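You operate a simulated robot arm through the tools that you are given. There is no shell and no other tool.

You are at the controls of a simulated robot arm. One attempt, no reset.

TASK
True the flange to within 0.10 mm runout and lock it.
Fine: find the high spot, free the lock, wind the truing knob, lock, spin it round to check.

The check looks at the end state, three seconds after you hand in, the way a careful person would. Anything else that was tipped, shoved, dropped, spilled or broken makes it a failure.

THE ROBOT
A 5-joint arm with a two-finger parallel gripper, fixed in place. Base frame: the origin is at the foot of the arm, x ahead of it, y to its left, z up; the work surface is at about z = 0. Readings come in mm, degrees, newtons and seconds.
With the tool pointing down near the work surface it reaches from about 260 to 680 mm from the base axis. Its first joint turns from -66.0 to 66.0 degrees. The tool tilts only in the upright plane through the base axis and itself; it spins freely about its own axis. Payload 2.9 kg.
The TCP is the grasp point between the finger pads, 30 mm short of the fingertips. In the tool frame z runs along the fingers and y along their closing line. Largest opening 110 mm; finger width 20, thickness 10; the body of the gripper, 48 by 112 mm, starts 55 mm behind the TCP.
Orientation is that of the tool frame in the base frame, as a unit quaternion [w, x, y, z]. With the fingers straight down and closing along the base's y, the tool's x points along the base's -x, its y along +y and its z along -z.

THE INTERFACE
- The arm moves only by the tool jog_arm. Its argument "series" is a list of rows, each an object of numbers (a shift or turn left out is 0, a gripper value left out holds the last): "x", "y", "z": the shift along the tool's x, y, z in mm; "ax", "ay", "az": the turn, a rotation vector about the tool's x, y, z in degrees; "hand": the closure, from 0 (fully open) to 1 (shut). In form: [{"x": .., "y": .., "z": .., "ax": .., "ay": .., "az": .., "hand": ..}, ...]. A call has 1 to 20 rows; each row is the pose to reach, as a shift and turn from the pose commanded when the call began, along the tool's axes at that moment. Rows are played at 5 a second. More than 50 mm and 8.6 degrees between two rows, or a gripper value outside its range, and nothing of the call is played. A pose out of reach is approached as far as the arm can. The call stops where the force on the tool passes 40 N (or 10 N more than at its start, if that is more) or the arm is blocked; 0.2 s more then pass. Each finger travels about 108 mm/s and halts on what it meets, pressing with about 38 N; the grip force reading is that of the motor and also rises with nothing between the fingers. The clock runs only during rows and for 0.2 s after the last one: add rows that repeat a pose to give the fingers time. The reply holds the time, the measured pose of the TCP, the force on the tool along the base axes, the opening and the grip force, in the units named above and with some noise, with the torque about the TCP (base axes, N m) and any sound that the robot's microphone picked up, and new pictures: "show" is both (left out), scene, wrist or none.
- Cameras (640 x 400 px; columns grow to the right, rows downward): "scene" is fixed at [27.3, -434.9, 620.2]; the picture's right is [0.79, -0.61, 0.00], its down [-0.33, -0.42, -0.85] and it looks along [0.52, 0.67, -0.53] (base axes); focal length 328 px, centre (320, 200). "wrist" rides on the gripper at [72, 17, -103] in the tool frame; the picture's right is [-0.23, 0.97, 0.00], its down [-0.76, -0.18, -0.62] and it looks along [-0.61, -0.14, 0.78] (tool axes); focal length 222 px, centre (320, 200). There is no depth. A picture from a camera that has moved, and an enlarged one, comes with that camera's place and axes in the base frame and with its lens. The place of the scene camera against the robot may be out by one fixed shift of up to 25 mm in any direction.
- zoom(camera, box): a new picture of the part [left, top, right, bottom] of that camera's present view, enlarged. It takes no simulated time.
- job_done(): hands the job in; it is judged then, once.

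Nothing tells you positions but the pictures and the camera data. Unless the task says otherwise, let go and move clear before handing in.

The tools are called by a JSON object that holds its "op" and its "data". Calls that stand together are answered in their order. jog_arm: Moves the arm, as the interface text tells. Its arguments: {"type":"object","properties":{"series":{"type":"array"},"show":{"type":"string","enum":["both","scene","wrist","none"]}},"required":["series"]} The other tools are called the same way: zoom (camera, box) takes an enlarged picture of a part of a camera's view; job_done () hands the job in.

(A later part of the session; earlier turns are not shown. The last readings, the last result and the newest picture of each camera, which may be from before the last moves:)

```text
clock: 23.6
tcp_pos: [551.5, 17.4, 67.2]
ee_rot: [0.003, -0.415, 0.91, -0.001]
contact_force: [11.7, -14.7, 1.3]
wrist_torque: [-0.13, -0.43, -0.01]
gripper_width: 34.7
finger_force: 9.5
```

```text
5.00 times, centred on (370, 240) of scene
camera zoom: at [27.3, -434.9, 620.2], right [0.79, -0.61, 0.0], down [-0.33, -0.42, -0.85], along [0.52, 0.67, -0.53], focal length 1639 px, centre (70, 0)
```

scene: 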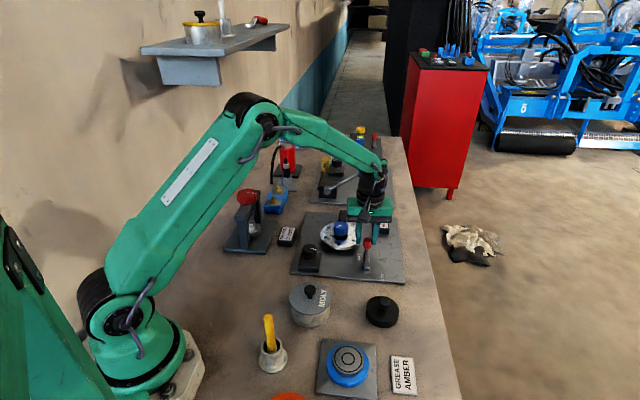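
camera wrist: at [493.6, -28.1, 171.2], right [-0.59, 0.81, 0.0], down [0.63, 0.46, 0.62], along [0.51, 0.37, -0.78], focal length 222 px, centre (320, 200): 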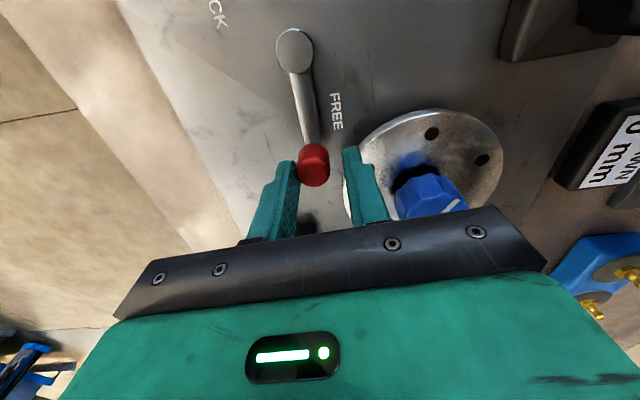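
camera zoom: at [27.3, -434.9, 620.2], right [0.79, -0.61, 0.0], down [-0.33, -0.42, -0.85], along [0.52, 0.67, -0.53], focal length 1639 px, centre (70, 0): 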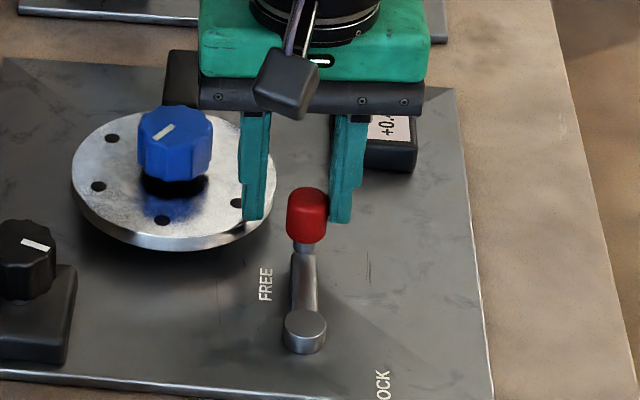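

The lever doesn't move further while the gripper yields, so FREE is reached. I'll back off, lift, and go over the truing knob at about (405, 69).

{"op": "jog_arm", "data": {"series": [{"y": -4}, {"y": -4, "z": -25}, {"y": -4, "z": -65}, {"x": 11, "y": 29, "z": -65}, {"x": 23, "y": 58, "z": -65}, {"x": 34, "y": 86, "z": -65, "hand": 0.3}, {"x": 46, "y": 115, "z": -65}, {"x": 57.1, "y": 144, "z": -65}, {"x": 57.1, "y": 144, "z": -65}, {"x": 57.1, "y": 144, "z": -65}], "show": "both"}}

{"op": "zoom", "data": {"camera": "scene", "box": [280, 190, 420, 290]}}

{"op": "zoom", "data": {"camera": "wrist", "box": [240, 60, 400, 200]}}

```text
clock: 25.8
tcp_pos: [405.7, 70.4, 133.0]
ee_rot: [0.0, -0.414, 0.91, 0.0]
contact_force: [0.3, -0.6, 1.3]
wrist_torque: [-0.01, -0.02, 0.01]
gripper_width: 77.1
finger_force: 0.0
camera wrist: at [346.1, 27.4, 235.2], right [-0.59, 0.81, 0.0], down [0.63, 0.46, 0.62], along [0.5, 0.37, -0.78], focal length 222 px, centre (320, 200)
```

scene: 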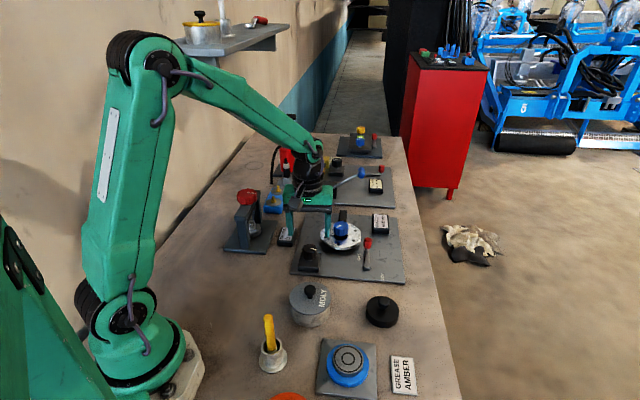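
wrist: 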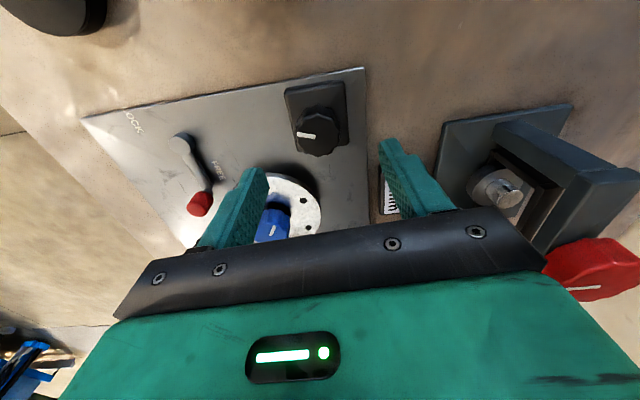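

```text
4.00 times, centred on (350, 240) of scene
camera zoom: at [27.3, -434.9, 620.2], right [0.79, -0.61, 0.0], down [-0.33, -0.42, -0.85], along [0.52, 0.67, -0.53], focal length 1311 px, centre (200, 40)
```

zoom: 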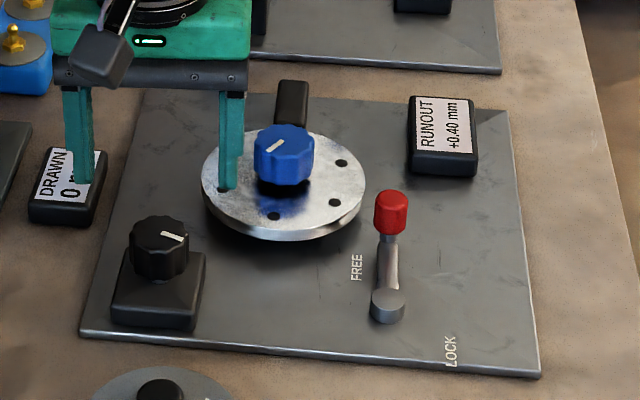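

```text
2.86 times, centred on (320, 130) of wrist
camera zoom: at [346.1, 27.4, 235.2], right [-0.59, 0.81, 0.0], down [0.63, 0.46, 0.62], along [0.5, 0.37, -0.78], focal length 635 px, centre (320, 400)
```

zoom: 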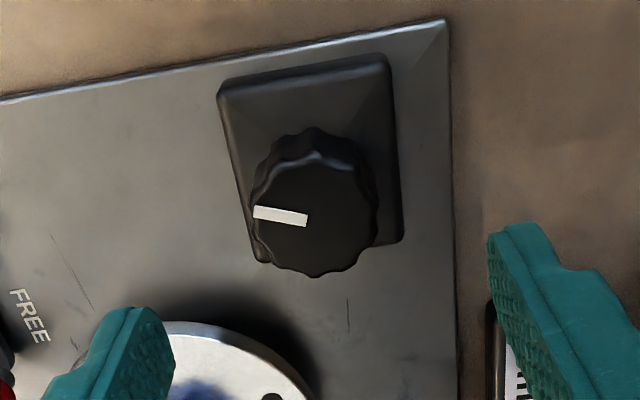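

The runout still reads +0.40 with the lever at FREE. The truing knob is directly under the tool, so I'll descend and grip it.

{"op": "jog_arm", "data": {"series": [{"y": -1, "z": 30}, {"y": -1, "z": 50}, {"y": -1, "z": 61}, {"y": -1, "z": 61}, {"y": -1, "z": 61, "hand": 0.55}, {"y": -1, "z": 61, "hand": 0.65}, {"y": -1, "z": 61, "hand": 0.75}, {"y": -1, "z": 61, "hand": 0.75}], "show": "both"}}

{"op": "zoom", "data": {"camera": "scene", "box": [280, 190, 420, 290]}}

```text
clock: 27.6
tcp_pos: [405.9, 70.1, 71.4]
ee_rot: [0.0, -0.415, 0.91, 0.0]
contact_force: [0.5, 0.2, -3.1]
wrist_torque: [0.03, -0.03, -0.02]
gripper_width: 37.3
finger_force: 45.0
camera wrist: at [346.1, 25.6, 174.7], right [-0.59, 0.81, 0.0], down [0.63, 0.46, 0.62], along [0.5, 0.37, -0.78], focal length 222 px, centre (320, 200)
```

scene: 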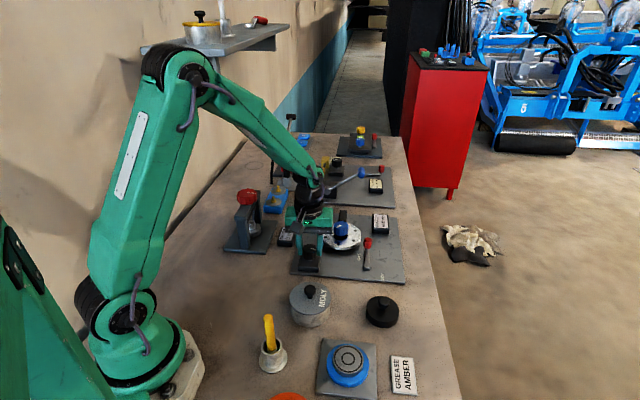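
wrist: 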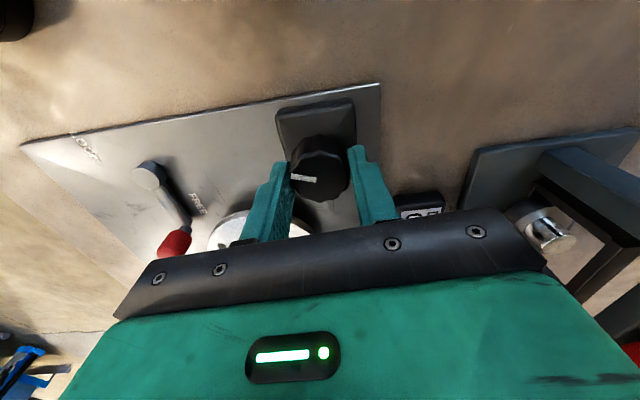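

```text
4.00 times, centred on (350, 240) of scene
camera zoom: at [27.3, -434.9, 620.2], right [0.79, -0.61, 0.0], down [-0.33, -0.42, -0.85], along [0.52, 0.67, -0.53], focal length 1311 px, centre (200, 40)
```

zoom: 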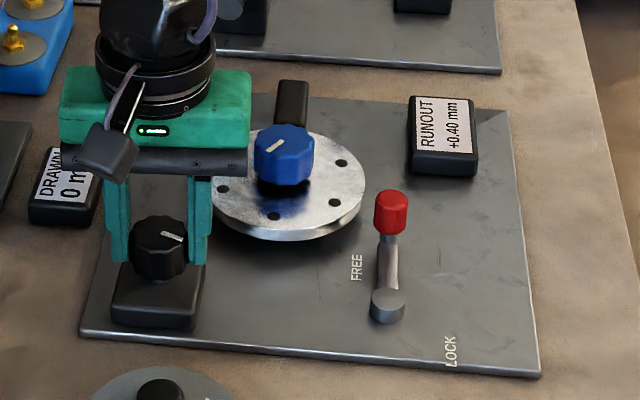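

The grip is clean with almost no side load. I'll turn a small amount to learn the direction and gain.

{"op": "jog_arm", "data": {"series": [{"az": 6}, {"az": 12}, {"az": 20}, {"az": 20}], "show": "none"}}

{"op": "zoom", "data": {"camera": "scene", "box": [280, 190, 420, 290]}}

```text
clock: 28.6
tcp_pos: [406.1, 69.9, 72.2]
ee_rot: [0.002, -0.25, 0.968, 0.0]
contact_force: [9.3, 8.8, -8.8]
wrist_torque: [0.08, 0.07, -0.02]
gripper_width: 36.7
finger_force: 45.0
```

```text
4.00 times, centred on (350, 240) of scene
camera zoom: at [27.4, -434.9, 620.2], right [0.79, -0.61, 0.0], down [-0.33, -0.42, -0.85], along [0.52, 0.67, -0.53], focal length 1311 px, centre (200, 40)
```

zoom: 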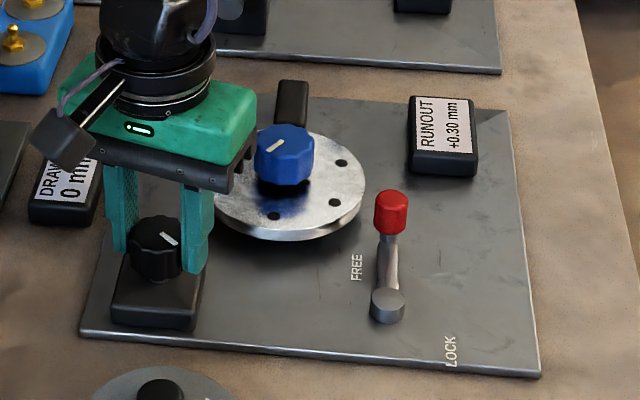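

Clockwise reduces the runout, by about 0.10 mm per 20°. I'll continue.

{"op": "jog_arm", "data": {"series": [{"az": 7}, {"az": 14}, {"az": 20}, {"az": 20}], "show": "none"}}

{"op": "zoom", "data": {"camera": "scene", "box": [280, 190, 420, 290]}}

```text
clock: 29.6
tcp_pos: [405.4, 69.2, 71.7]
ee_rot: [0.001, -0.078, 0.997, 0.0]
contact_force: [9.2, -5.5, -0.1]
wrist_torque: [0.08, -1.01, 0.02]
gripper_width: 36.6
finger_force: 45.0
```

```text
4.00 times, centred on (350, 240) of scene
camera zoom: at [27.3, -434.9, 620.2], right [0.79, -0.61, 0.0], down [-0.33, -0.42, -0.85], along [0.52, 0.67, -0.53], focal length 1311 px, centre (200, 40)
```

zoom: 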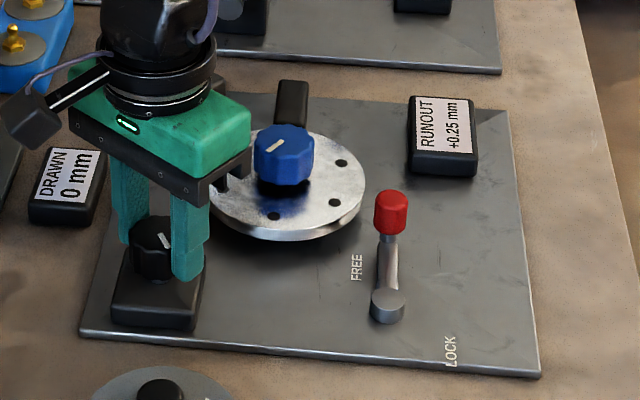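

It reads +0.25 at 40° of turn. I'll continue another 40°.

{"op": "jog_arm", "data": {"series": [{"az": 8}, {"az": 16}, {"az": 24}, {"az": 32}, {"az": 40}, {"az": 40}], "show": "none"}}

{"op": "zoom", "data": {"camera": "scene", "box": [280, 190, 420, 290]}}

```text
clock: 31.0
tcp_pos: [405.7, 68.3, 72.0]
ee_rot: [0.002, 0.268, 0.963, 0.0]
contact_force: [14.2, -29.2, 5.9]
wrist_torque: [-1.01, -0.69, 0.03]
gripper_width: 36.9
finger_force: 44.9
```

```text
4.00 times, centred on (350, 240) of scene
camera zoom: at [27.3, -434.9, 620.2], right [0.79, -0.61, 0.0], down [-0.33, -0.42, -0.85], along [0.52, 0.67, -0.53], focal length 1311 px, centre (200, 40)
```

zoom: 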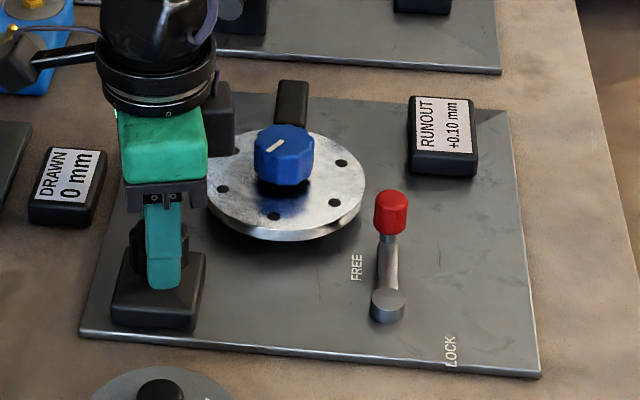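

It reads +0.10 at 80°, about 0.0036 mm/deg, so zero should be near 107°. I'll relieve the side load slightly and turn 20° more.

{"op": "jog_arm", "data": {"series": [{"x": -0.5, "y": -0.5}, {"x": -0.5, "y": -0.5, "az": 7}, {"x": -0.5, "y": -0.5, "az": 14}, {"x": -0.5, "y": -0.5, "az": 20}, {"x": -0.5, "y": -0.5, "az": 20}], "show": "none"}}

{"op": "zoom", "data": {"camera": "scene", "box": [280, 190, 420, 290]}}

```text
clock: 32.2
tcp_pos: [405.9, 68.4, 72.4]
ee_rot: [0.0, 0.433, 0.902, -0.001]
contact_force: [17.0, -22.9, -2.4]
wrist_torque: [-0.14, 0.17, 0.02]
gripper_width: 37.0
finger_force: 45.0
```

```text
4.00 times, centred on (350, 240) of scene
camera zoom: at [27.3, -434.9, 620.2], right [0.79, -0.61, 0.0], down [-0.33, -0.42, -0.85], along [0.52, 0.67, -0.53], focal length 1311 px, centre (200, 40)
```

zoom: 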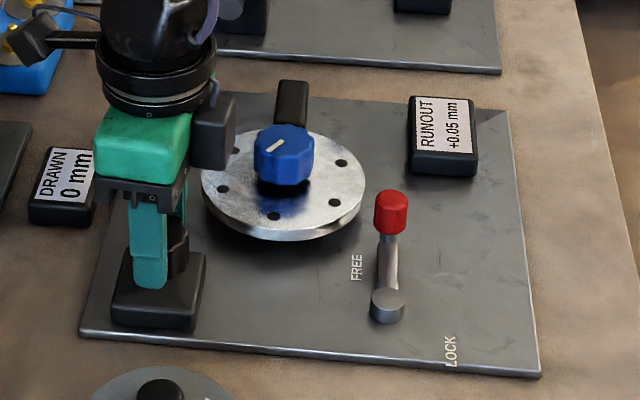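

It reads +0.05 at 100°. I'll use fine steps now to find where it flips to 0.00.

{"op": "jog_arm", "data": {"series": [{"az": 3}, {"az": 5}, {"az": 5}], "show": "none"}}

{"op": "zoom", "data": {"camera": "scene", "box": [360, 200, 400, 240]}}

```text
clock: 33.0
tcp_pos: [406.0, 68.1, 71.2]
ee_rot: [0.0, 0.469, 0.883, 0.001]
contact_force: [7.0, -16.8, 9.2]
wrist_torque: [-0.28, -0.11, 0.0]
gripper_width: 36.8
finger_force: 45.1
```

```text
10.00 times, centred on (380, 220) of scene
camera zoom: at [27.3, -434.9, 620.2], right [0.79, -0.61, 0.0], down [-0.33, -0.42, -0.85], along [0.52, 0.67, -0.53], focal length 3278 px, centre (-280, 0)
```

zoom: 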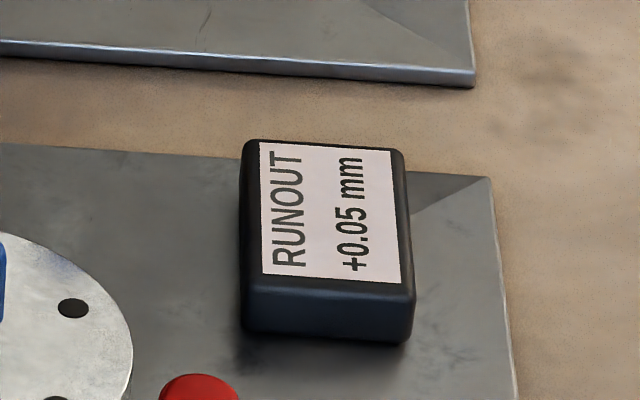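

The reading is still +0.05 at 105°, so I'll go another 5°.

{"op": "jog_arm", "data": {"series": [{"az": 3}, {"az": 5}, {"az": 5}], "show": "none"}}

{"op": "zoom", "data": {"camera": "scene", "box": [360, 200, 400, 240]}}

```text
clock: 33.8
tcp_pos: [405.2, 67.7, 70.5]
ee_rot: [0.0, 0.508, 0.861, 0.0]
contact_force: [1.5, -20.7, 12.2]
wrist_torque: [-0.71, -0.61, 0.03]
gripper_width: 36.9
finger_force: 45.1
```

```text
10.00 times, centred on (380, 220) of scene
camera zoom: at [27.2, -434.9, 620.2], right [0.79, -0.61, 0.0], down [-0.33, -0.42, -0.85], along [0.52, 0.67, -0.53], focal length 3278 px, centre (-280, 0)
```

zoom: 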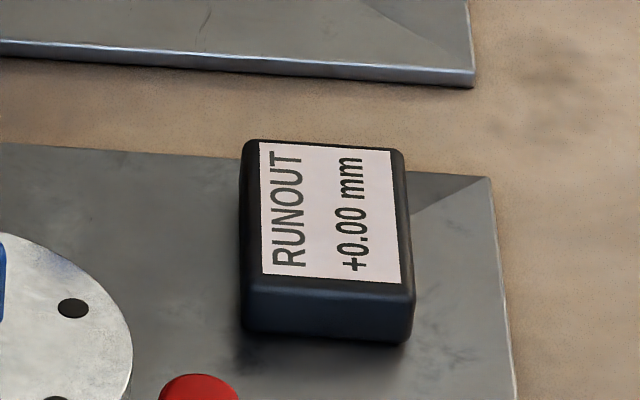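

It flipped to 0.00 between 105° and 110°, so true zero should be near 114°. I'll add 5°, then release and lift.

{"op": "jog_arm", "data": {"series": [{"az": 3}, {"az": 5}, {"az": 5}, {"az": 5}], "show": "none"}}

{"op": "zoom", "data": {"camera": "scene", "box": [280, 190, 420, 290]}}

```text
clock: 34.8
tcp_pos: [406.1, 67.5, 70.3]
ee_rot: [0.0, 0.544, 0.839, 0.0]
contact_force: [-4.2, -25.8, 21.2]
wrist_torque: [-0.19, 0.32, 0.03]
gripper_width: 37.3
finger_force: 44.9
```

```text
4.00 times, centred on (350, 240) of scene
camera zoom: at [27.2, -434.9, 620.2], right [0.79, -0.61, 0.0], down [-0.33, -0.42, -0.85], along [0.52, 0.67, -0.53], focal length 1311 px, centre (200, 40)
```

zoom: 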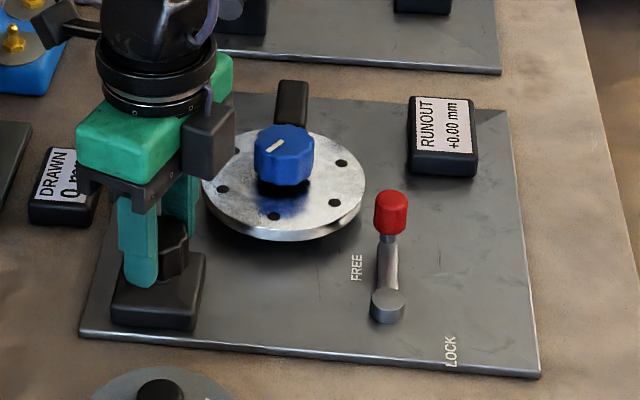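

The reading is +0.00 with the lever free. I'll release the truing knob, lift, and return to the lock handle while rotating the gripper to suit.

{"op": "jog_arm", "data": {"series": [{"hand": 0.4}, {"hand": 0.3}, {"z": -30}, {"z": -62}, {"z": -62, "x": -8, "y": 8.3, "az": -7.8}, {"z": -62, "x": -16, "y": 16.6, "az": -15.7}, {"z": -62, "x": -23.9, "y": 24.9, "az": -23.6}, {"z": -62, "x": -31.9, "y": 33.2, "az": -31.4}, {"z": -62, "x": -39.9, "y": 41.5, "az": -39.3}, {"z": -62, "x": -47.9, "y": 49.8, "az": -47.1}, {"z": -62, "x": -55.9, "y": 58.1, "az": -55}, {"z": -62, "x": -63.8, "y": 66.4, "az": -62.9}, {"z": -62, "x": -71.8, "y": 74.6, "az": -70.7}, {"z": -62, "x": -79.8, "y": 82.9, "az": -78.6}, {"z": -62, "x": -87.8, "y": 91.2, "az": -86.4}, {"z": -62, "x": -95.7, "y": 99.5, "az": -94.3}, {"z": -62, "x": -103.7, "y": 107.8, "az": -102.1}, {"z": -62, "x": -111.7, "y": 116.1, "az": -110}, {"z": -62, "x": -111.7, "y": 116.1, "az": -110}], "show": "both"}}

{"op": "zoom", "data": {"camera": "scene", "box": [280, 190, 420, 290]}}

{"op": "zoom", "data": {"camera": "wrist", "box": [240, 60, 400, 200]}}

```text
clock: 38.8
tcp_pos: [557.7, 13.1, 132.8]
ee_rot: [0.0, -0.376, 0.927, 0.0]
contact_force: [-0.9, 0.4, 0.1]
wrist_torque: [0.01, 0.0, 0.02]
gripper_width: 77.0
finger_force: 0.1
camera wrist: at [493.9, -25.3, 236.9], right [-0.52, 0.86, 0.0], down [0.67, 0.4, 0.62], along [0.53, 0.32, -0.78], focal length 222 px, centre (320, 200)
```

scene: 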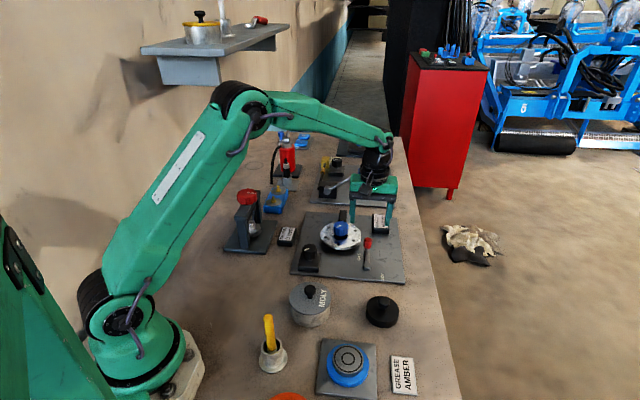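
wrist: 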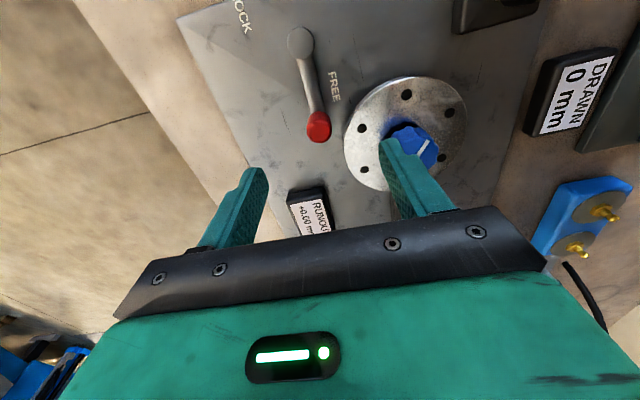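

```text
4.00 times, centred on (350, 240) of scene
camera zoom: at [27.3, -434.9, 620.2], right [0.79, -0.61, 0.0], down [-0.33, -0.42, -0.85], along [0.52, 0.67, -0.53], focal length 1311 px, centre (200, 40)
```

zoom: 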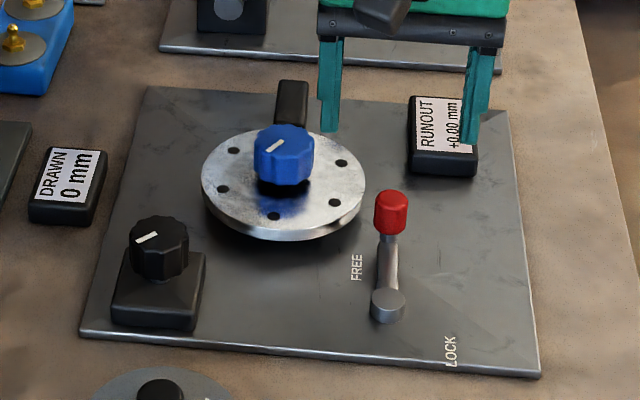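

```text
2.86 times, centred on (320, 130) of wrist
camera zoom: at [493.9, -25.3, 236.9], right [-0.52, 0.86, 0.0], down [0.67, 0.4, 0.62], along [0.53, 0.32, -0.78], focal length 635 px, centre (320, 400)
```

zoom: 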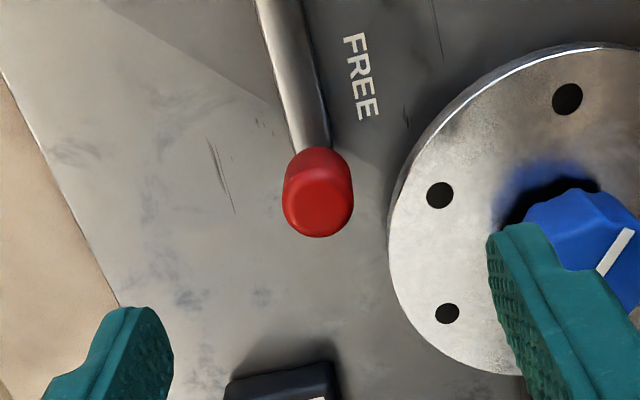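

The runout still reads 0.00 and the handle is centred. I'll narrow the fingers, descend, and cage the handle.

{"op": "jog_arm", "data": {"series": [{"hand": 0.65}, {"z": 30}, {"z": 55}, {"z": 67}, {"z": 67}, {"z": 67, "hand": 0.75}, {"z": 67, "hand": 0.75}], "show": "none"}}

{"op": "zoom", "data": {"camera": "scene", "box": [280, 190, 420, 290]}}

{"op": "zoom", "data": {"camera": "wrist", "box": [240, 100, 400, 240]}}

```text
clock: 40.4
tcp_pos: [559.3, 12.0, 66.2]
ee_rot: [0.0, -0.375, 0.927, 0.0]
contact_force: [0.2, -0.8, 0.4]
wrist_torque: [0.0, 0.01, -0.03]
gripper_width: 27.4
finger_force: 0.0
```

```text
4.00 times, centred on (350, 240) of scene
camera zoom: at [27.3, -434.9, 620.2], right [0.79, -0.61, 0.0], down [-0.33, -0.42, -0.85], along [0.52, 0.67, -0.53], focal length 1311 px, centre (200, 40)
```

zoom: 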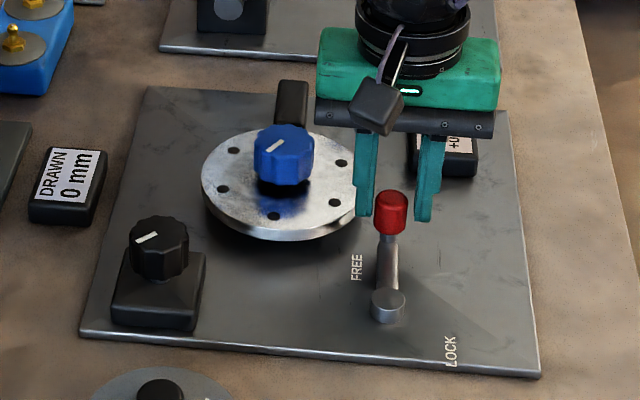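

```text
2.86 times, centred on (320, 170) of wrist
camera zoom: at [495.5, -26.0, 169.4], right [-0.51, 0.86, 0.0], down [0.67, 0.4, 0.62], along [0.53, 0.32, -0.78], focal length 635 px, centre (320, 286)
```

zoom: 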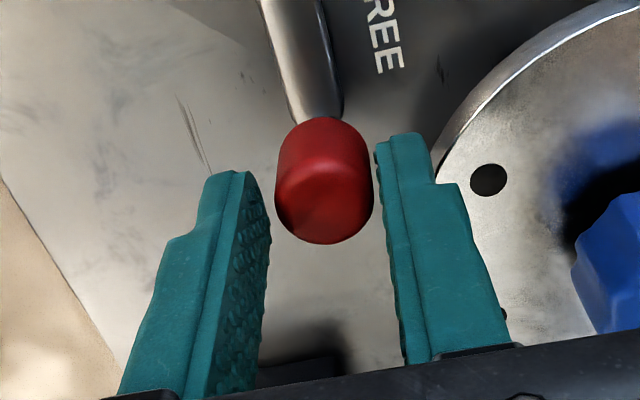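

The handle is caged. I'll swing it along the arc toward LOCK.

{"op": "jog_arm", "data": {"series": [{"x": 0.64, "y": -9.19, "az": 8}, {"x": 2.56, "y": -18.19, "az": 16, "z": 2}, {"x": 5.71, "y": -26.84, "az": 24, "z": 4}, {"x": 10.03, "y": -34.97, "az": 32, "z": 4}, {"x": 15.44, "y": -42.42, "az": 40, "z": 4}, {"x": 21.84, "y": -49.05, "az": 48, "z": 4}, {"x": 29.09, "y": -54.72, "az": 56, "z": 4}, {"x": 37.07, "y": -59.32, "az": 64, "z": 4}, {"x": 45.6, "y": -62.77, "az": 72, "z": 4}, {"x": 54.5, "y": -65, "az": 80, "z": 4}, {"x": 54.5, "y": -65, "az": 80, "z": 4}], "show": "scene"}}

{"op": "zoom", "data": {"camera": "scene", "box": [280, 190, 420, 290]}}

{"op": "zoom", "data": {"camera": "wrist", "box": [220, 0, 420, 200]}}

```text
clock: 42.8
tcp_pos: [562.5, -70.5, 62.1]
ee_rot: [0.0, 0.31, 0.951, -0.001]
contact_force: [0.2, -0.4, -0.3]
wrist_torque: [0.05, 0.0, 0.02]
gripper_width: 27.5
finger_force: 0.1
```

scene: 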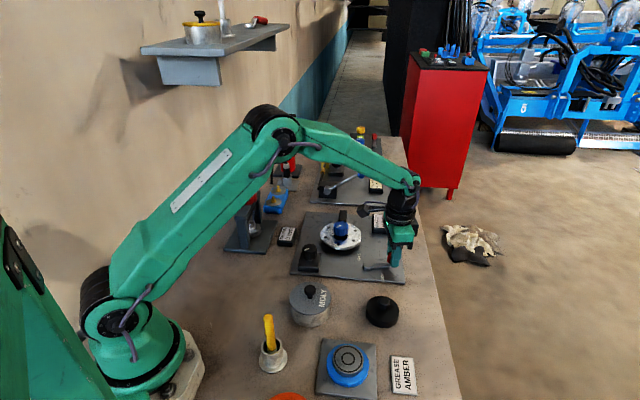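

```text
4.00 times, centred on (350, 240) of scene
camera zoom: at [27.3, -434.9, 620.2], right [0.79, -0.61, 0.0], down [-0.33, -0.42, -0.85], along [0.52, 0.67, -0.53], focal length 1311 px, centre (200, 40)
```

zoom: 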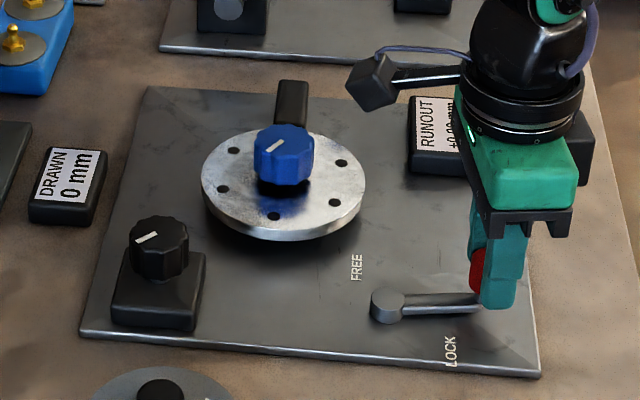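

```text
2.00 times, centred on (320, 100) of wrist
camera zoom: at [514.5, -14.4, 165.4], right [0.76, 0.65, 0.0], down [0.51, -0.59, 0.62], along [0.41, -0.47, -0.78], focal length 444 px, centre (320, 400)
```

zoom: 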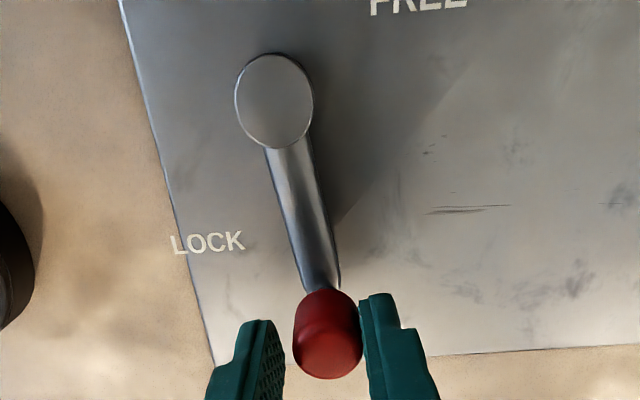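

The lever is nearly back to LOCK with no load yet. I'll continue in small steps until I feel the stop.

{"op": "jog_arm", "data": {"series": [{"x": 0.16, "y": -4.6, "az": 4}, {"x": 0.64, "y": -9.19, "az": 8}, {"x": 0.9, "y": -11.5, "az": 8}, {"x": 1.1, "y": -13.7, "az": 8}, {"x": 1.1, "y": -13.7, "az": 8}], "show": "scene"}}

{"op": "zoom", "data": {"camera": "scene", "box": [280, 190, 420, 290]}}

{"op": "zoom", "data": {"camera": "wrist", "box": [220, 0, 420, 200]}}

```text
clock: 44.0
tcp_pos: [554.7, -81.1, 62.2]
ee_rot: [0.0, 0.373, 0.928, 0.0]
contact_force: [3.6, 7.8, -1.5]
wrist_torque: [0.13, -0.04, 0.02]
gripper_width: 31.6
finger_force: 3.9
```

scene: 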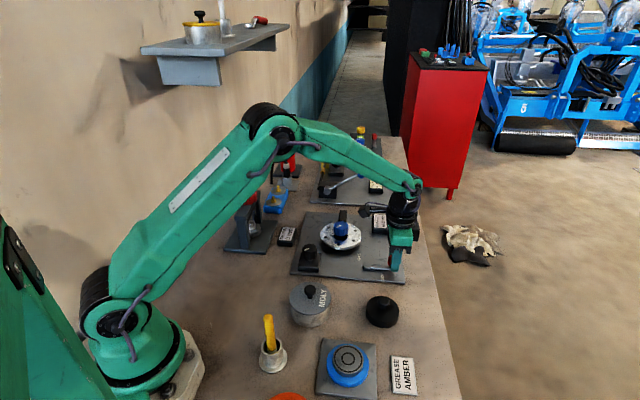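

```text
4.00 times, centred on (350, 240) of scene
camera zoom: at [27.3, -434.9, 620.2], right [0.79, -0.61, 0.0], down [-0.33, -0.42, -0.85], along [0.52, 0.67, -0.53], focal length 1311 px, centre (200, 40)
```

zoom: 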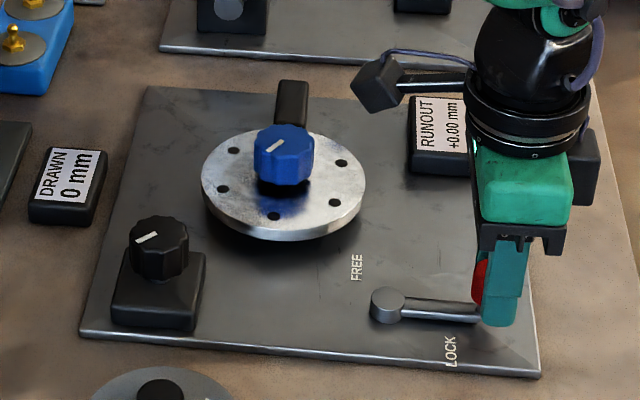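

```text
2.00 times, centred on (320, 100) of wrist
camera zoom: at [514.8, -18.9, 165.6], right [0.84, 0.54, 0.0], down [0.43, -0.66, 0.62], along [0.34, -0.52, -0.78], focal length 444 px, centre (320, 400)
```

zoom: 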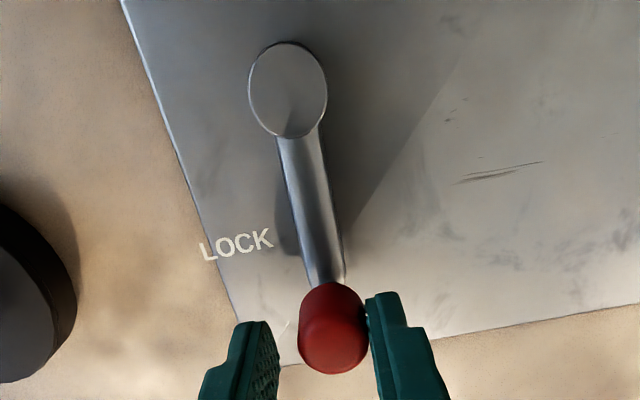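

The handle is back at its original LOCK position of about (558, −78) with light resistance. I'll push a bit more to seat it, then back off and lift.

{"op": "jog_arm", "data": {"series": [{"y": -2}, {"y": -4}, {"y": -6}, {"y": -6}], "show": "none"}}

{"op": "zoom", "data": {"camera": "scene", "box": [280, 190, 420, 290]}}

```text
clock: 45.0
tcp_pos: [552.7, -85.8, 62.7]
ee_rot: [0.001, 0.373, 0.928, 0.0]
contact_force: [17.4, 18.8, -7.2]
wrist_torque: [0.07, -0.46, -0.07]
gripper_width: 40.5
finger_force: 13.0
```

```text
4.00 times, centred on (350, 240) of scene
camera zoom: at [27.4, -434.9, 620.2], right [0.79, -0.61, 0.0], down [-0.33, -0.42, -0.85], along [0.52, 0.67, -0.53], focal length 1311 px, centre (200, 40)
```

zoom: 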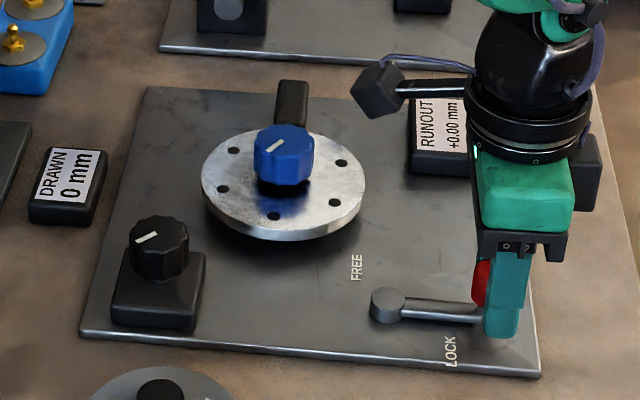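

The lever is firmly seated at LOCK with a 25 N push and no movement, and the reading still shows +0.00. I'll back off, lift, and go to the blue knob for the spin check.

{"op": "jog_arm", "data": {"series": [{"y": 3}, {"y": 8}, {"y": 8, "z": -30}, {"y": 8, "z": -68, "hand": 0.3}, {"x": 28, "y": 29, "z": -68}, {"x": 56, "y": 50, "z": -68}, {"x": 84, "y": 71, "z": -68}, {"x": 112, "y": 92, "z": -68}, {"x": 139.9, "y": 112, "z": -68}, {"x": 139.9, "y": 112, "z": -68}, {"x": 139.9, "y": 112, "z": -68}], "show": "both"}}

{"op": "zoom", "data": {"camera": "scene", "box": [280, 190, 420, 290]}}

{"op": "zoom", "data": {"camera": "wrist", "box": [240, 40, 400, 200]}}

```text
clock: 47.4
tcp_pos: [526.2, 92.4, 128.8]
ee_rot: [0.0, 0.375, 0.927, 0.001]
contact_force: [0.0, 0.0, 0.5]
wrist_torque: [0.02, 0.02, 0.01]
gripper_width: 77.1
finger_force: 0.0
camera wrist: at [485.6, 154.3, 233.0], right [0.84, 0.54, 0.0], down [0.42, -0.66, 0.62], along [0.34, -0.52, -0.78], focal length 222 px, centre (320, 200)
```

scene: 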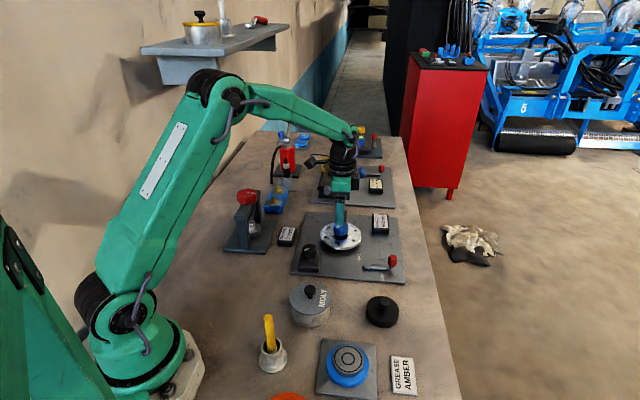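
wrist: 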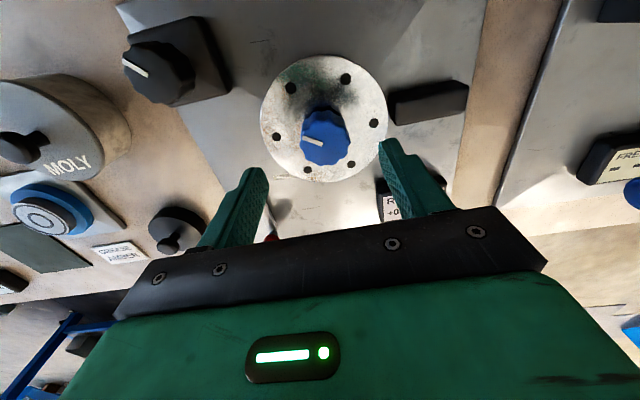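

```text
4.00 times, centred on (350, 240) of scene
camera zoom: at [27.3, -434.9, 620.2], right [0.79, -0.61, 0.0], down [-0.33, -0.42, -0.85], along [0.52, 0.67, -0.53], focal length 1311 px, centre (200, 40)
```

zoom: 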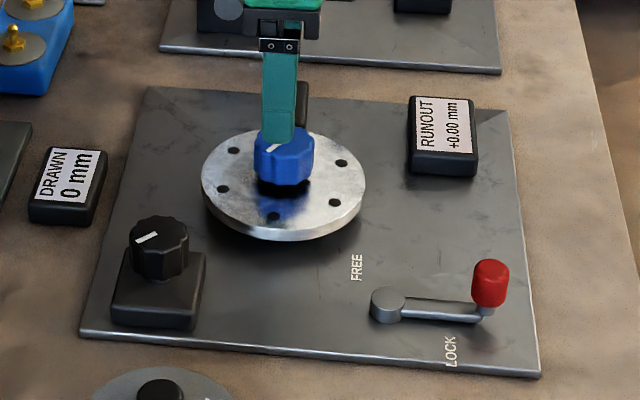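

```text
2.50 times, centred on (320, 120) of wrist
camera zoom: at [485.6, 154.3, 233.0], right [0.84, 0.54, 0.0], down [0.42, -0.66, 0.62], along [0.34, -0.52, -0.78], focal length 555 px, centre (320, 400)
```

zoom: 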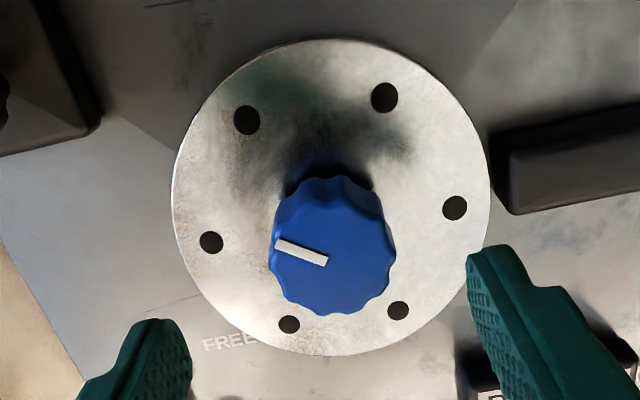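

The lever is at LOCK and the reading is 0.00. I'll trim 3–4 mm to centre on the blue knob, descend and grip.

{"op": "jog_arm", "data": {"series": [{"x": -2.9, "y": 2.2}, {"x": -2.9, "y": 2.2, "z": 28}, {"x": -2.9, "y": 2.2, "z": 48}, {"x": -2.9, "y": 2.2, "z": 57}, {"x": -2.9, "y": 2.2, "z": 57}, {"x": -2.9, "y": 2.2, "z": 57, "hand": 0.55}, {"x": -2.9, "y": 2.2, "z": 57, "hand": 0.65}, {"x": -2.9, "y": 2.2, "z": 57, "hand": 0.75}, {"x": -2.9, "y": 2.2, "z": 57, "hand": 0.75}], "show": "none"}}

{"op": "zoom", "data": {"camera": "scene", "box": [280, 190, 420, 290]}}

```text
clock: 49.4
tcp_pos: [531.7, 91.0, 73.5]
ee_rot: [-0.001, 0.374, 0.927, 0.0]
contact_force: [-1.1, -1.1, -1.4]
wrist_torque: [0.31, -0.4, -0.01]
gripper_width: 41.5
finger_force: 45.0
```

```text
4.00 times, centred on (350, 240) of scene
camera zoom: at [27.3, -434.9, 620.2], right [0.79, -0.61, 0.0], down [-0.33, -0.42, -0.85], along [0.52, 0.67, -0.53], focal length 1311 px, centre (200, 40)
```

zoom: 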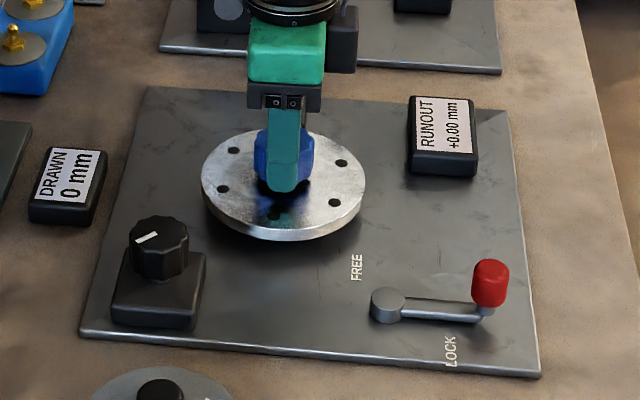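

Gripped with almost no side load. I'll spin +45° and read.

{"op": "jog_arm", "data": {"series": [{"az": 8}, {"az": 16}, {"az": 24}, {"az": 32}, {"az": 40}, {"az": 45}, {"az": 45}], "show": "none"}}

{"op": "zoom", "data": {"camera": "scene", "box": [280, 190, 420, 290]}}

```text
clock: 51.0
tcp_pos: [531.1, 91.5, 74.2]
ee_rot: [0.0, 0.701, 0.713, 0.0]
contact_force: [-6.7, 7.6, 2.2]
wrist_torque: [0.36, -0.53, -0.05]
gripper_width: 41.7
finger_force: 45.2
```

```text
4.00 times, centred on (350, 240) of scene
camera zoom: at [27.3, -434.9, 620.2], right [0.79, -0.61, 0.0], down [-0.33, -0.42, -0.85], along [0.52, 0.67, -0.53], focal length 1311 px, centre (200, 40)
```

zoom: 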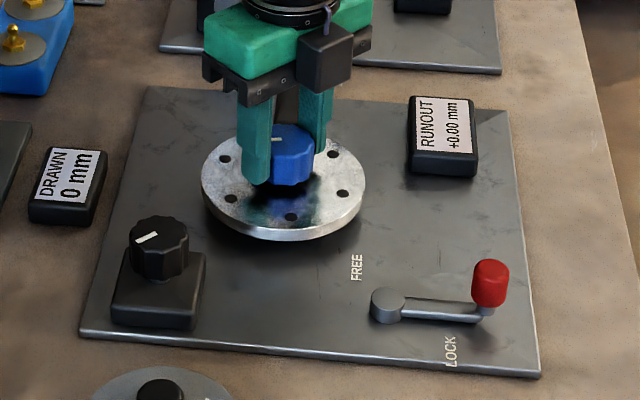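

It stays at 0.00 at +45°, so I'll go another 45°.

{"op": "jog_arm", "data": {"series": [{"az": 8}, {"az": 16}, {"az": 24}, {"az": 32}, {"az": 40}, {"az": 45}, {"az": 45}], "show": "none"}}

{"op": "zoom", "data": {"camera": "scene", "box": [280, 190, 420, 290]}}

```text
clock: 52.6
tcp_pos: [529.8, 91.1, 74.4]
ee_rot: [0.0, 0.921, 0.39, 0.0]
contact_force: [-4.4, 17.7, -0.7]
wrist_torque: [1.12, -0.04, -0.01]
gripper_width: 41.6
finger_force: 45.6
```

```text
4.00 times, centred on (350, 240) of scene
camera zoom: at [27.3, -434.9, 620.2], right [0.79, -0.61, 0.0], down [-0.33, -0.42, -0.85], along [0.52, 0.67, -0.53], focal length 1311 px, centre (200, 40)
```

zoom: 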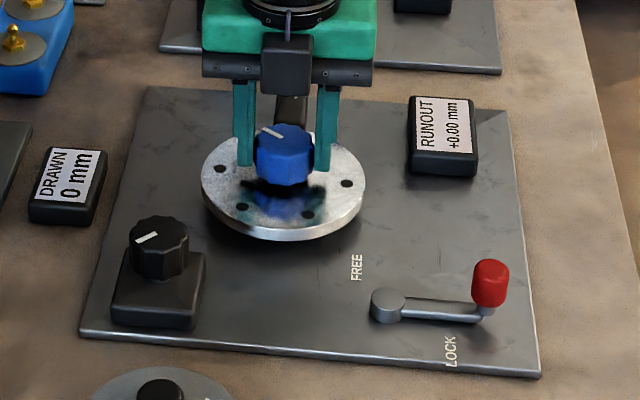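

Still 0.00 at +90°. I'll continue to +180° to complete the half-turn check.

{"op": "jog_arm", "data": {"series": [{"az": 8}, {"az": 16}, {"az": 24}, {"az": 32}, {"az": 40}, {"az": 45}, {"az": 45}], "show": "none"}}

{"op": "zoom", "data": {"camera": "scene", "box": [360, 200, 400, 240]}}

{"op": "jog_arm", "data": {"series": [{"az": 8}, {"az": 16}, {"az": 24}, {"az": 32}, {"az": 40}, {"az": 45}, {"az": 45}], "show": "none"}}

{"op": "zoom", "data": {"camera": "scene", "box": [280, 190, 420, 290]}}

```text
clock: 53.6
tcp_pos: [530.0, 92.0, 73.5]
ee_rot: [0.0, 0.988, 0.157, 0.0]
contact_force: [-3.0, 0.6, 1.7]
wrist_torque: [-0.34, -0.5, -0.04]
gripper_width: 41.2
finger_force: 45.3
out of reach, approached as far as the arm can: row 4
stopped in row 4: the force on the tool passed its limit at 81 N (the readings are from after the stop); the commanded pose is now the measured one
```

```text
10.00 times, centred on (380, 220) of scene
camera zoom: at [27.3, -434.9, 620.2], right [0.79, -0.61, 0.0], down [-0.33, -0.42, -0.85], along [0.52, 0.67, -0.53], focal length 3278 px, centre (-280, 0)
```

zoom: 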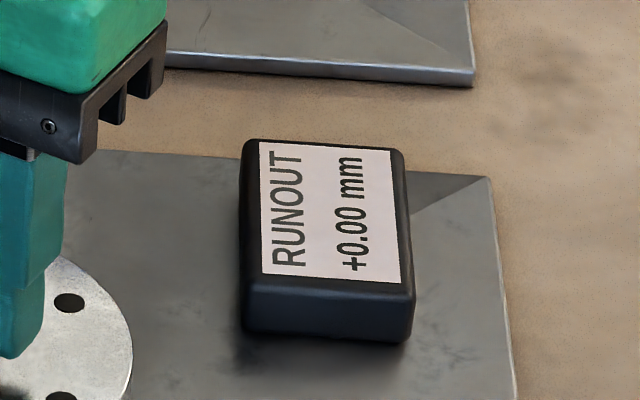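

```text
clock: 53.9
tcp_pos: [530.0, 92.4, 72.8]
ee_rot: [0.001, 0.988, 0.155, 0.0]
contact_force: [-3.4, 1.7, 1.3]
wrist_torque: [-0.36, -0.49, -0.03]
gripper_width: 41.4
finger_force: 44.6
out of reach, approached as far as the arm can: row 1
stopped in row 1: the force on the tool passed its limit at 80 N (the readings are from after the stop); the commanded pose is now the measured one
```

```text
4.00 times, centred on (350, 240) of scene
camera zoom: at [27.3, -434.9, 620.2], right [0.79, -0.61, 0.0], down [-0.33, -0.42, -0.85], along [0.52, 0.67, -0.53], focal length 1311 px, centre (200, 40)
```

zoom: 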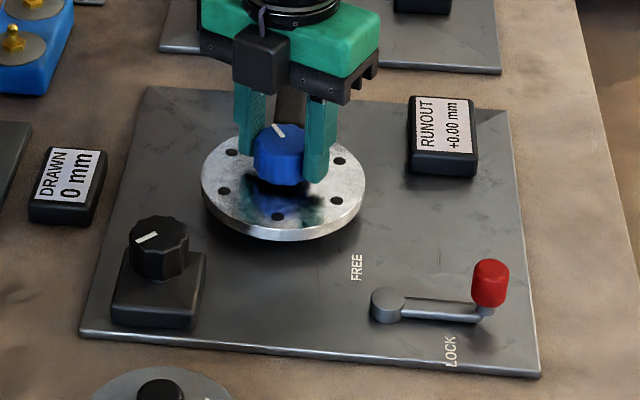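

The wrist reached its spin limit at about 162°, with a brief force spike, but nothing moved out of place and the reading is still 0.00. I'll rotate back the other way to cover the rest of the circle.

{"op": "jog_arm", "data": {"series": [{"az": -8}, {"az": -16}, {"az": -24}, {"az": -32}, {"az": -40}, {"az": -48}, {"az": -56}, {"az": -64}, {"az": -72}, {"az": -80}, {"az": -88}, {"az": -96}, {"az": -104}, {"az": -112}, {"az": -118}, {"az": -118}], "show": "none"}}

{"op": "zoom", "data": {"camera": "scene", "box": [280, 190, 420, 290]}}

```text
clock: 57.3
tcp_pos: [530.3, 91.7, 72.9]
ee_rot: [0.002, 0.374, 0.927, 0.0]
contact_force: [20.9, -1.8, -10.8]
wrist_torque: [-0.53, -0.01, 0.03]
gripper_width: 41.5
finger_force: 44.9
```

```text
4.00 times, centred on (350, 240) of scene
camera zoom: at [27.4, -434.8, 620.2], right [0.79, -0.61, 0.0], down [-0.33, -0.42, -0.85], along [0.52, 0.67, -0.53], focal length 1311 px, centre (200, 40)
```

zoom: 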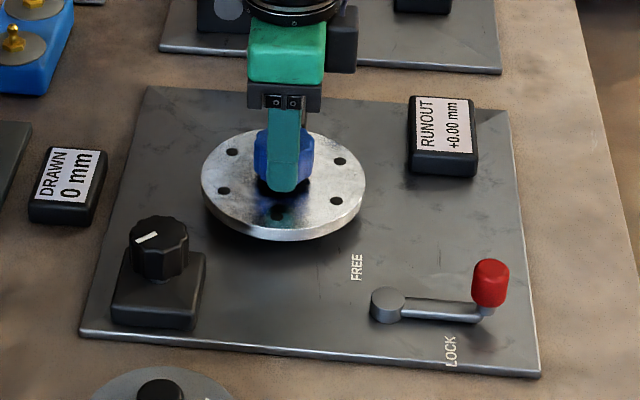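

It reads 0.00 again back at the former high spot. I'll go on to −90°.

{"op": "jog_arm", "data": {"series": [{"az": -8}, {"az": -16}, {"az": -24}, {"az": -32}, {"az": -40}, {"az": -48}, {"az": -56}, {"az": -64}, {"az": -72}, {"az": -80}, {"az": -88}, {"az": -90}], "show": "none"}}

{"op": "zoom", "data": {"camera": "scene", "box": [280, 190, 420, 290]}}

```text
clock: 59.9
tcp_pos: [531.2, 92.7, 72.2]
ee_rot: [0.001, -0.39, 0.921, 0.0]
contact_force: [15.8, 10.4, -1.2]
wrist_torque: [0.52, 0.09, -0.01]
gripper_width: 41.2
finger_force: 44.9
```

```text
4.00 times, centred on (350, 240) of scene
camera zoom: at [27.3, -434.9, 620.2], right [0.79, -0.61, 0.0], down [-0.33, -0.42, -0.85], along [0.52, 0.67, -0.53], focal length 1311 px, centre (200, 40)
```

zoom: 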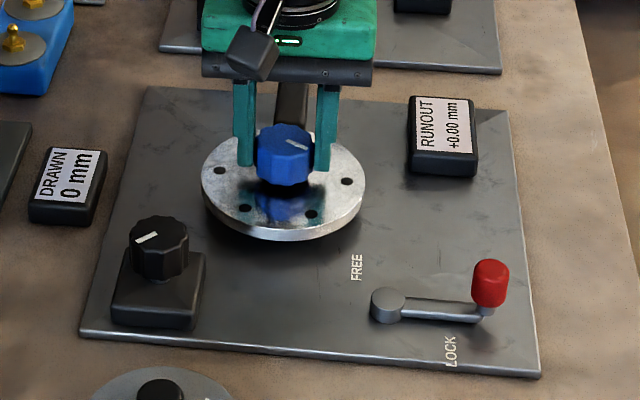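

Still 0.00 at −90°. I'll turn another 90° to reach −180°, staying inside the wrist's limit.

{"op": "jog_arm", "data": {"series": [{"az": -8}, {"az": -16}, {"az": -24}, {"az": -32}, {"az": -40}, {"az": -48}, {"az": -56}, {"az": -64}, {"az": -72}, {"az": -80}, {"az": -88}, {"az": -90}], "show": "none"}}

{"op": "zoom", "data": {"camera": "scene", "box": [280, 190, 420, 290]}}

```text
clock: 62.5
tcp_pos: [529.9, 93.6, 73.4]
ee_rot: [-0.001, 0.927, -0.375, 0.001]
contact_force: [19.7, 10.3, -2.6]
wrist_torque: [0.1, 0.45, -0.46]
gripper_width: 41.5
finger_force: 45.4
```

```text
4.00 times, centred on (350, 240) of scene
camera zoom: at [27.4, -434.9, 620.2], right [0.79, -0.61, 0.0], down [-0.33, -0.42, -0.85], along [0.52, 0.67, -0.53], focal length 1311 px, centre (200, 40)
```

zoom: 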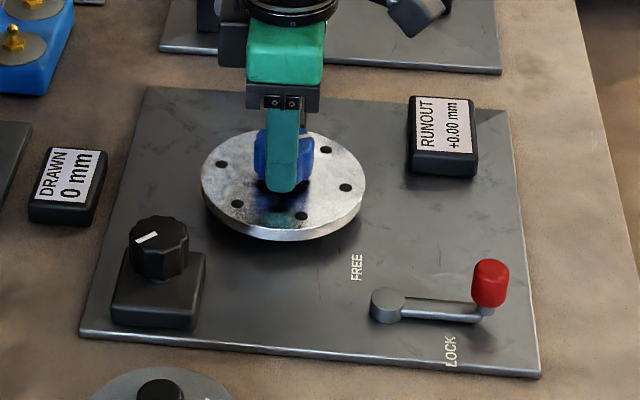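

The reading is 0.00 all the way round with the lever at LOCK. I'll release, lift clear and take a final look.

{"op": "jog_arm", "data": {"series": [{"hand": 0.4}, {"hand": 0.3}, {"z": -25}, {"z": -65}, {"z": -105}, {"z": -145}, {"z": -185}, {"z": -220}, {"z": -220}], "show": "both"}}

{"op": "zoom", "data": {"camera": "scene", "box": [280, 190, 420, 290]}}

```text
clock: 64.5
tcp_pos: [530.1, 91.1, 294.7]
ee_rot: [0.001, 0.926, -0.377, 0.0]
contact_force: [-0.2, -0.8, 0.2]
wrist_torque: [0.0, -0.03, 0.03]
gripper_width: 77.0
finger_force: 0.1
camera wrist: at [571.4, 28.5, 397.3], right [-0.84, -0.54, 0.0], down [-0.42, 0.66, 0.62], along [-0.34, 0.52, -0.78], focal length 222 px, centre (320, 200)
```

scene: 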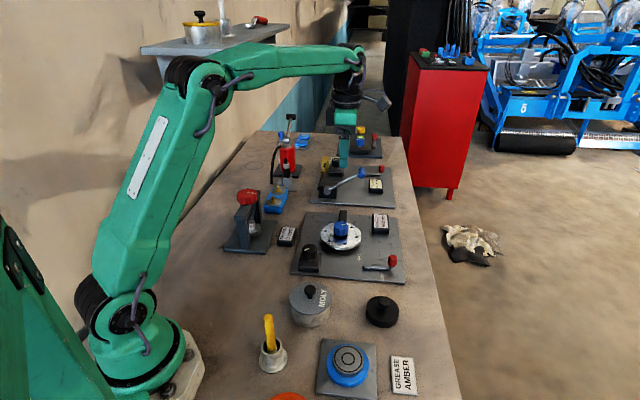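
wrist: 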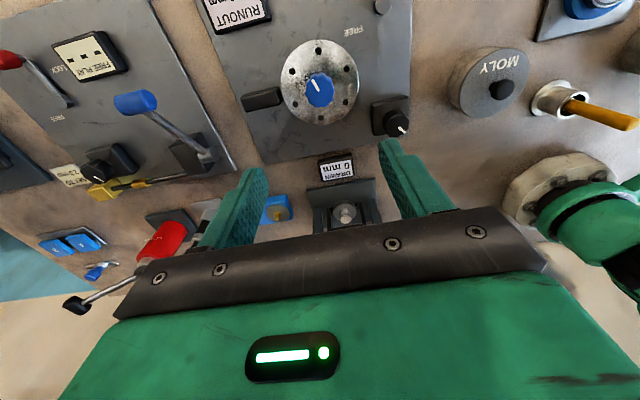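

```text
4.00 times, centred on (350, 240) of scene
camera zoom: at [27.3, -434.9, 620.2], right [0.79, -0.61, 0.0], down [-0.33, -0.42, -0.85], along [0.52, 0.67, -0.53], focal length 1311 px, centre (200, 40)
```

zoom: 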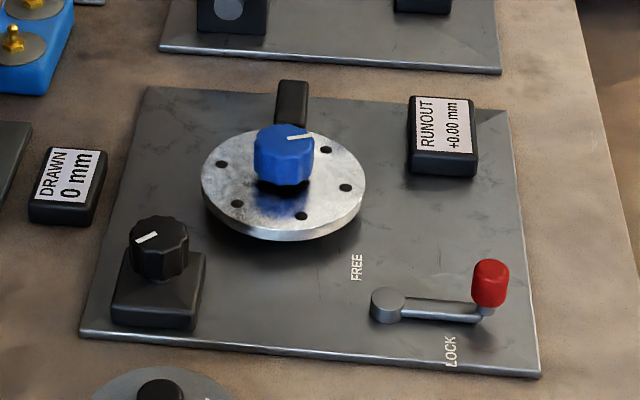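

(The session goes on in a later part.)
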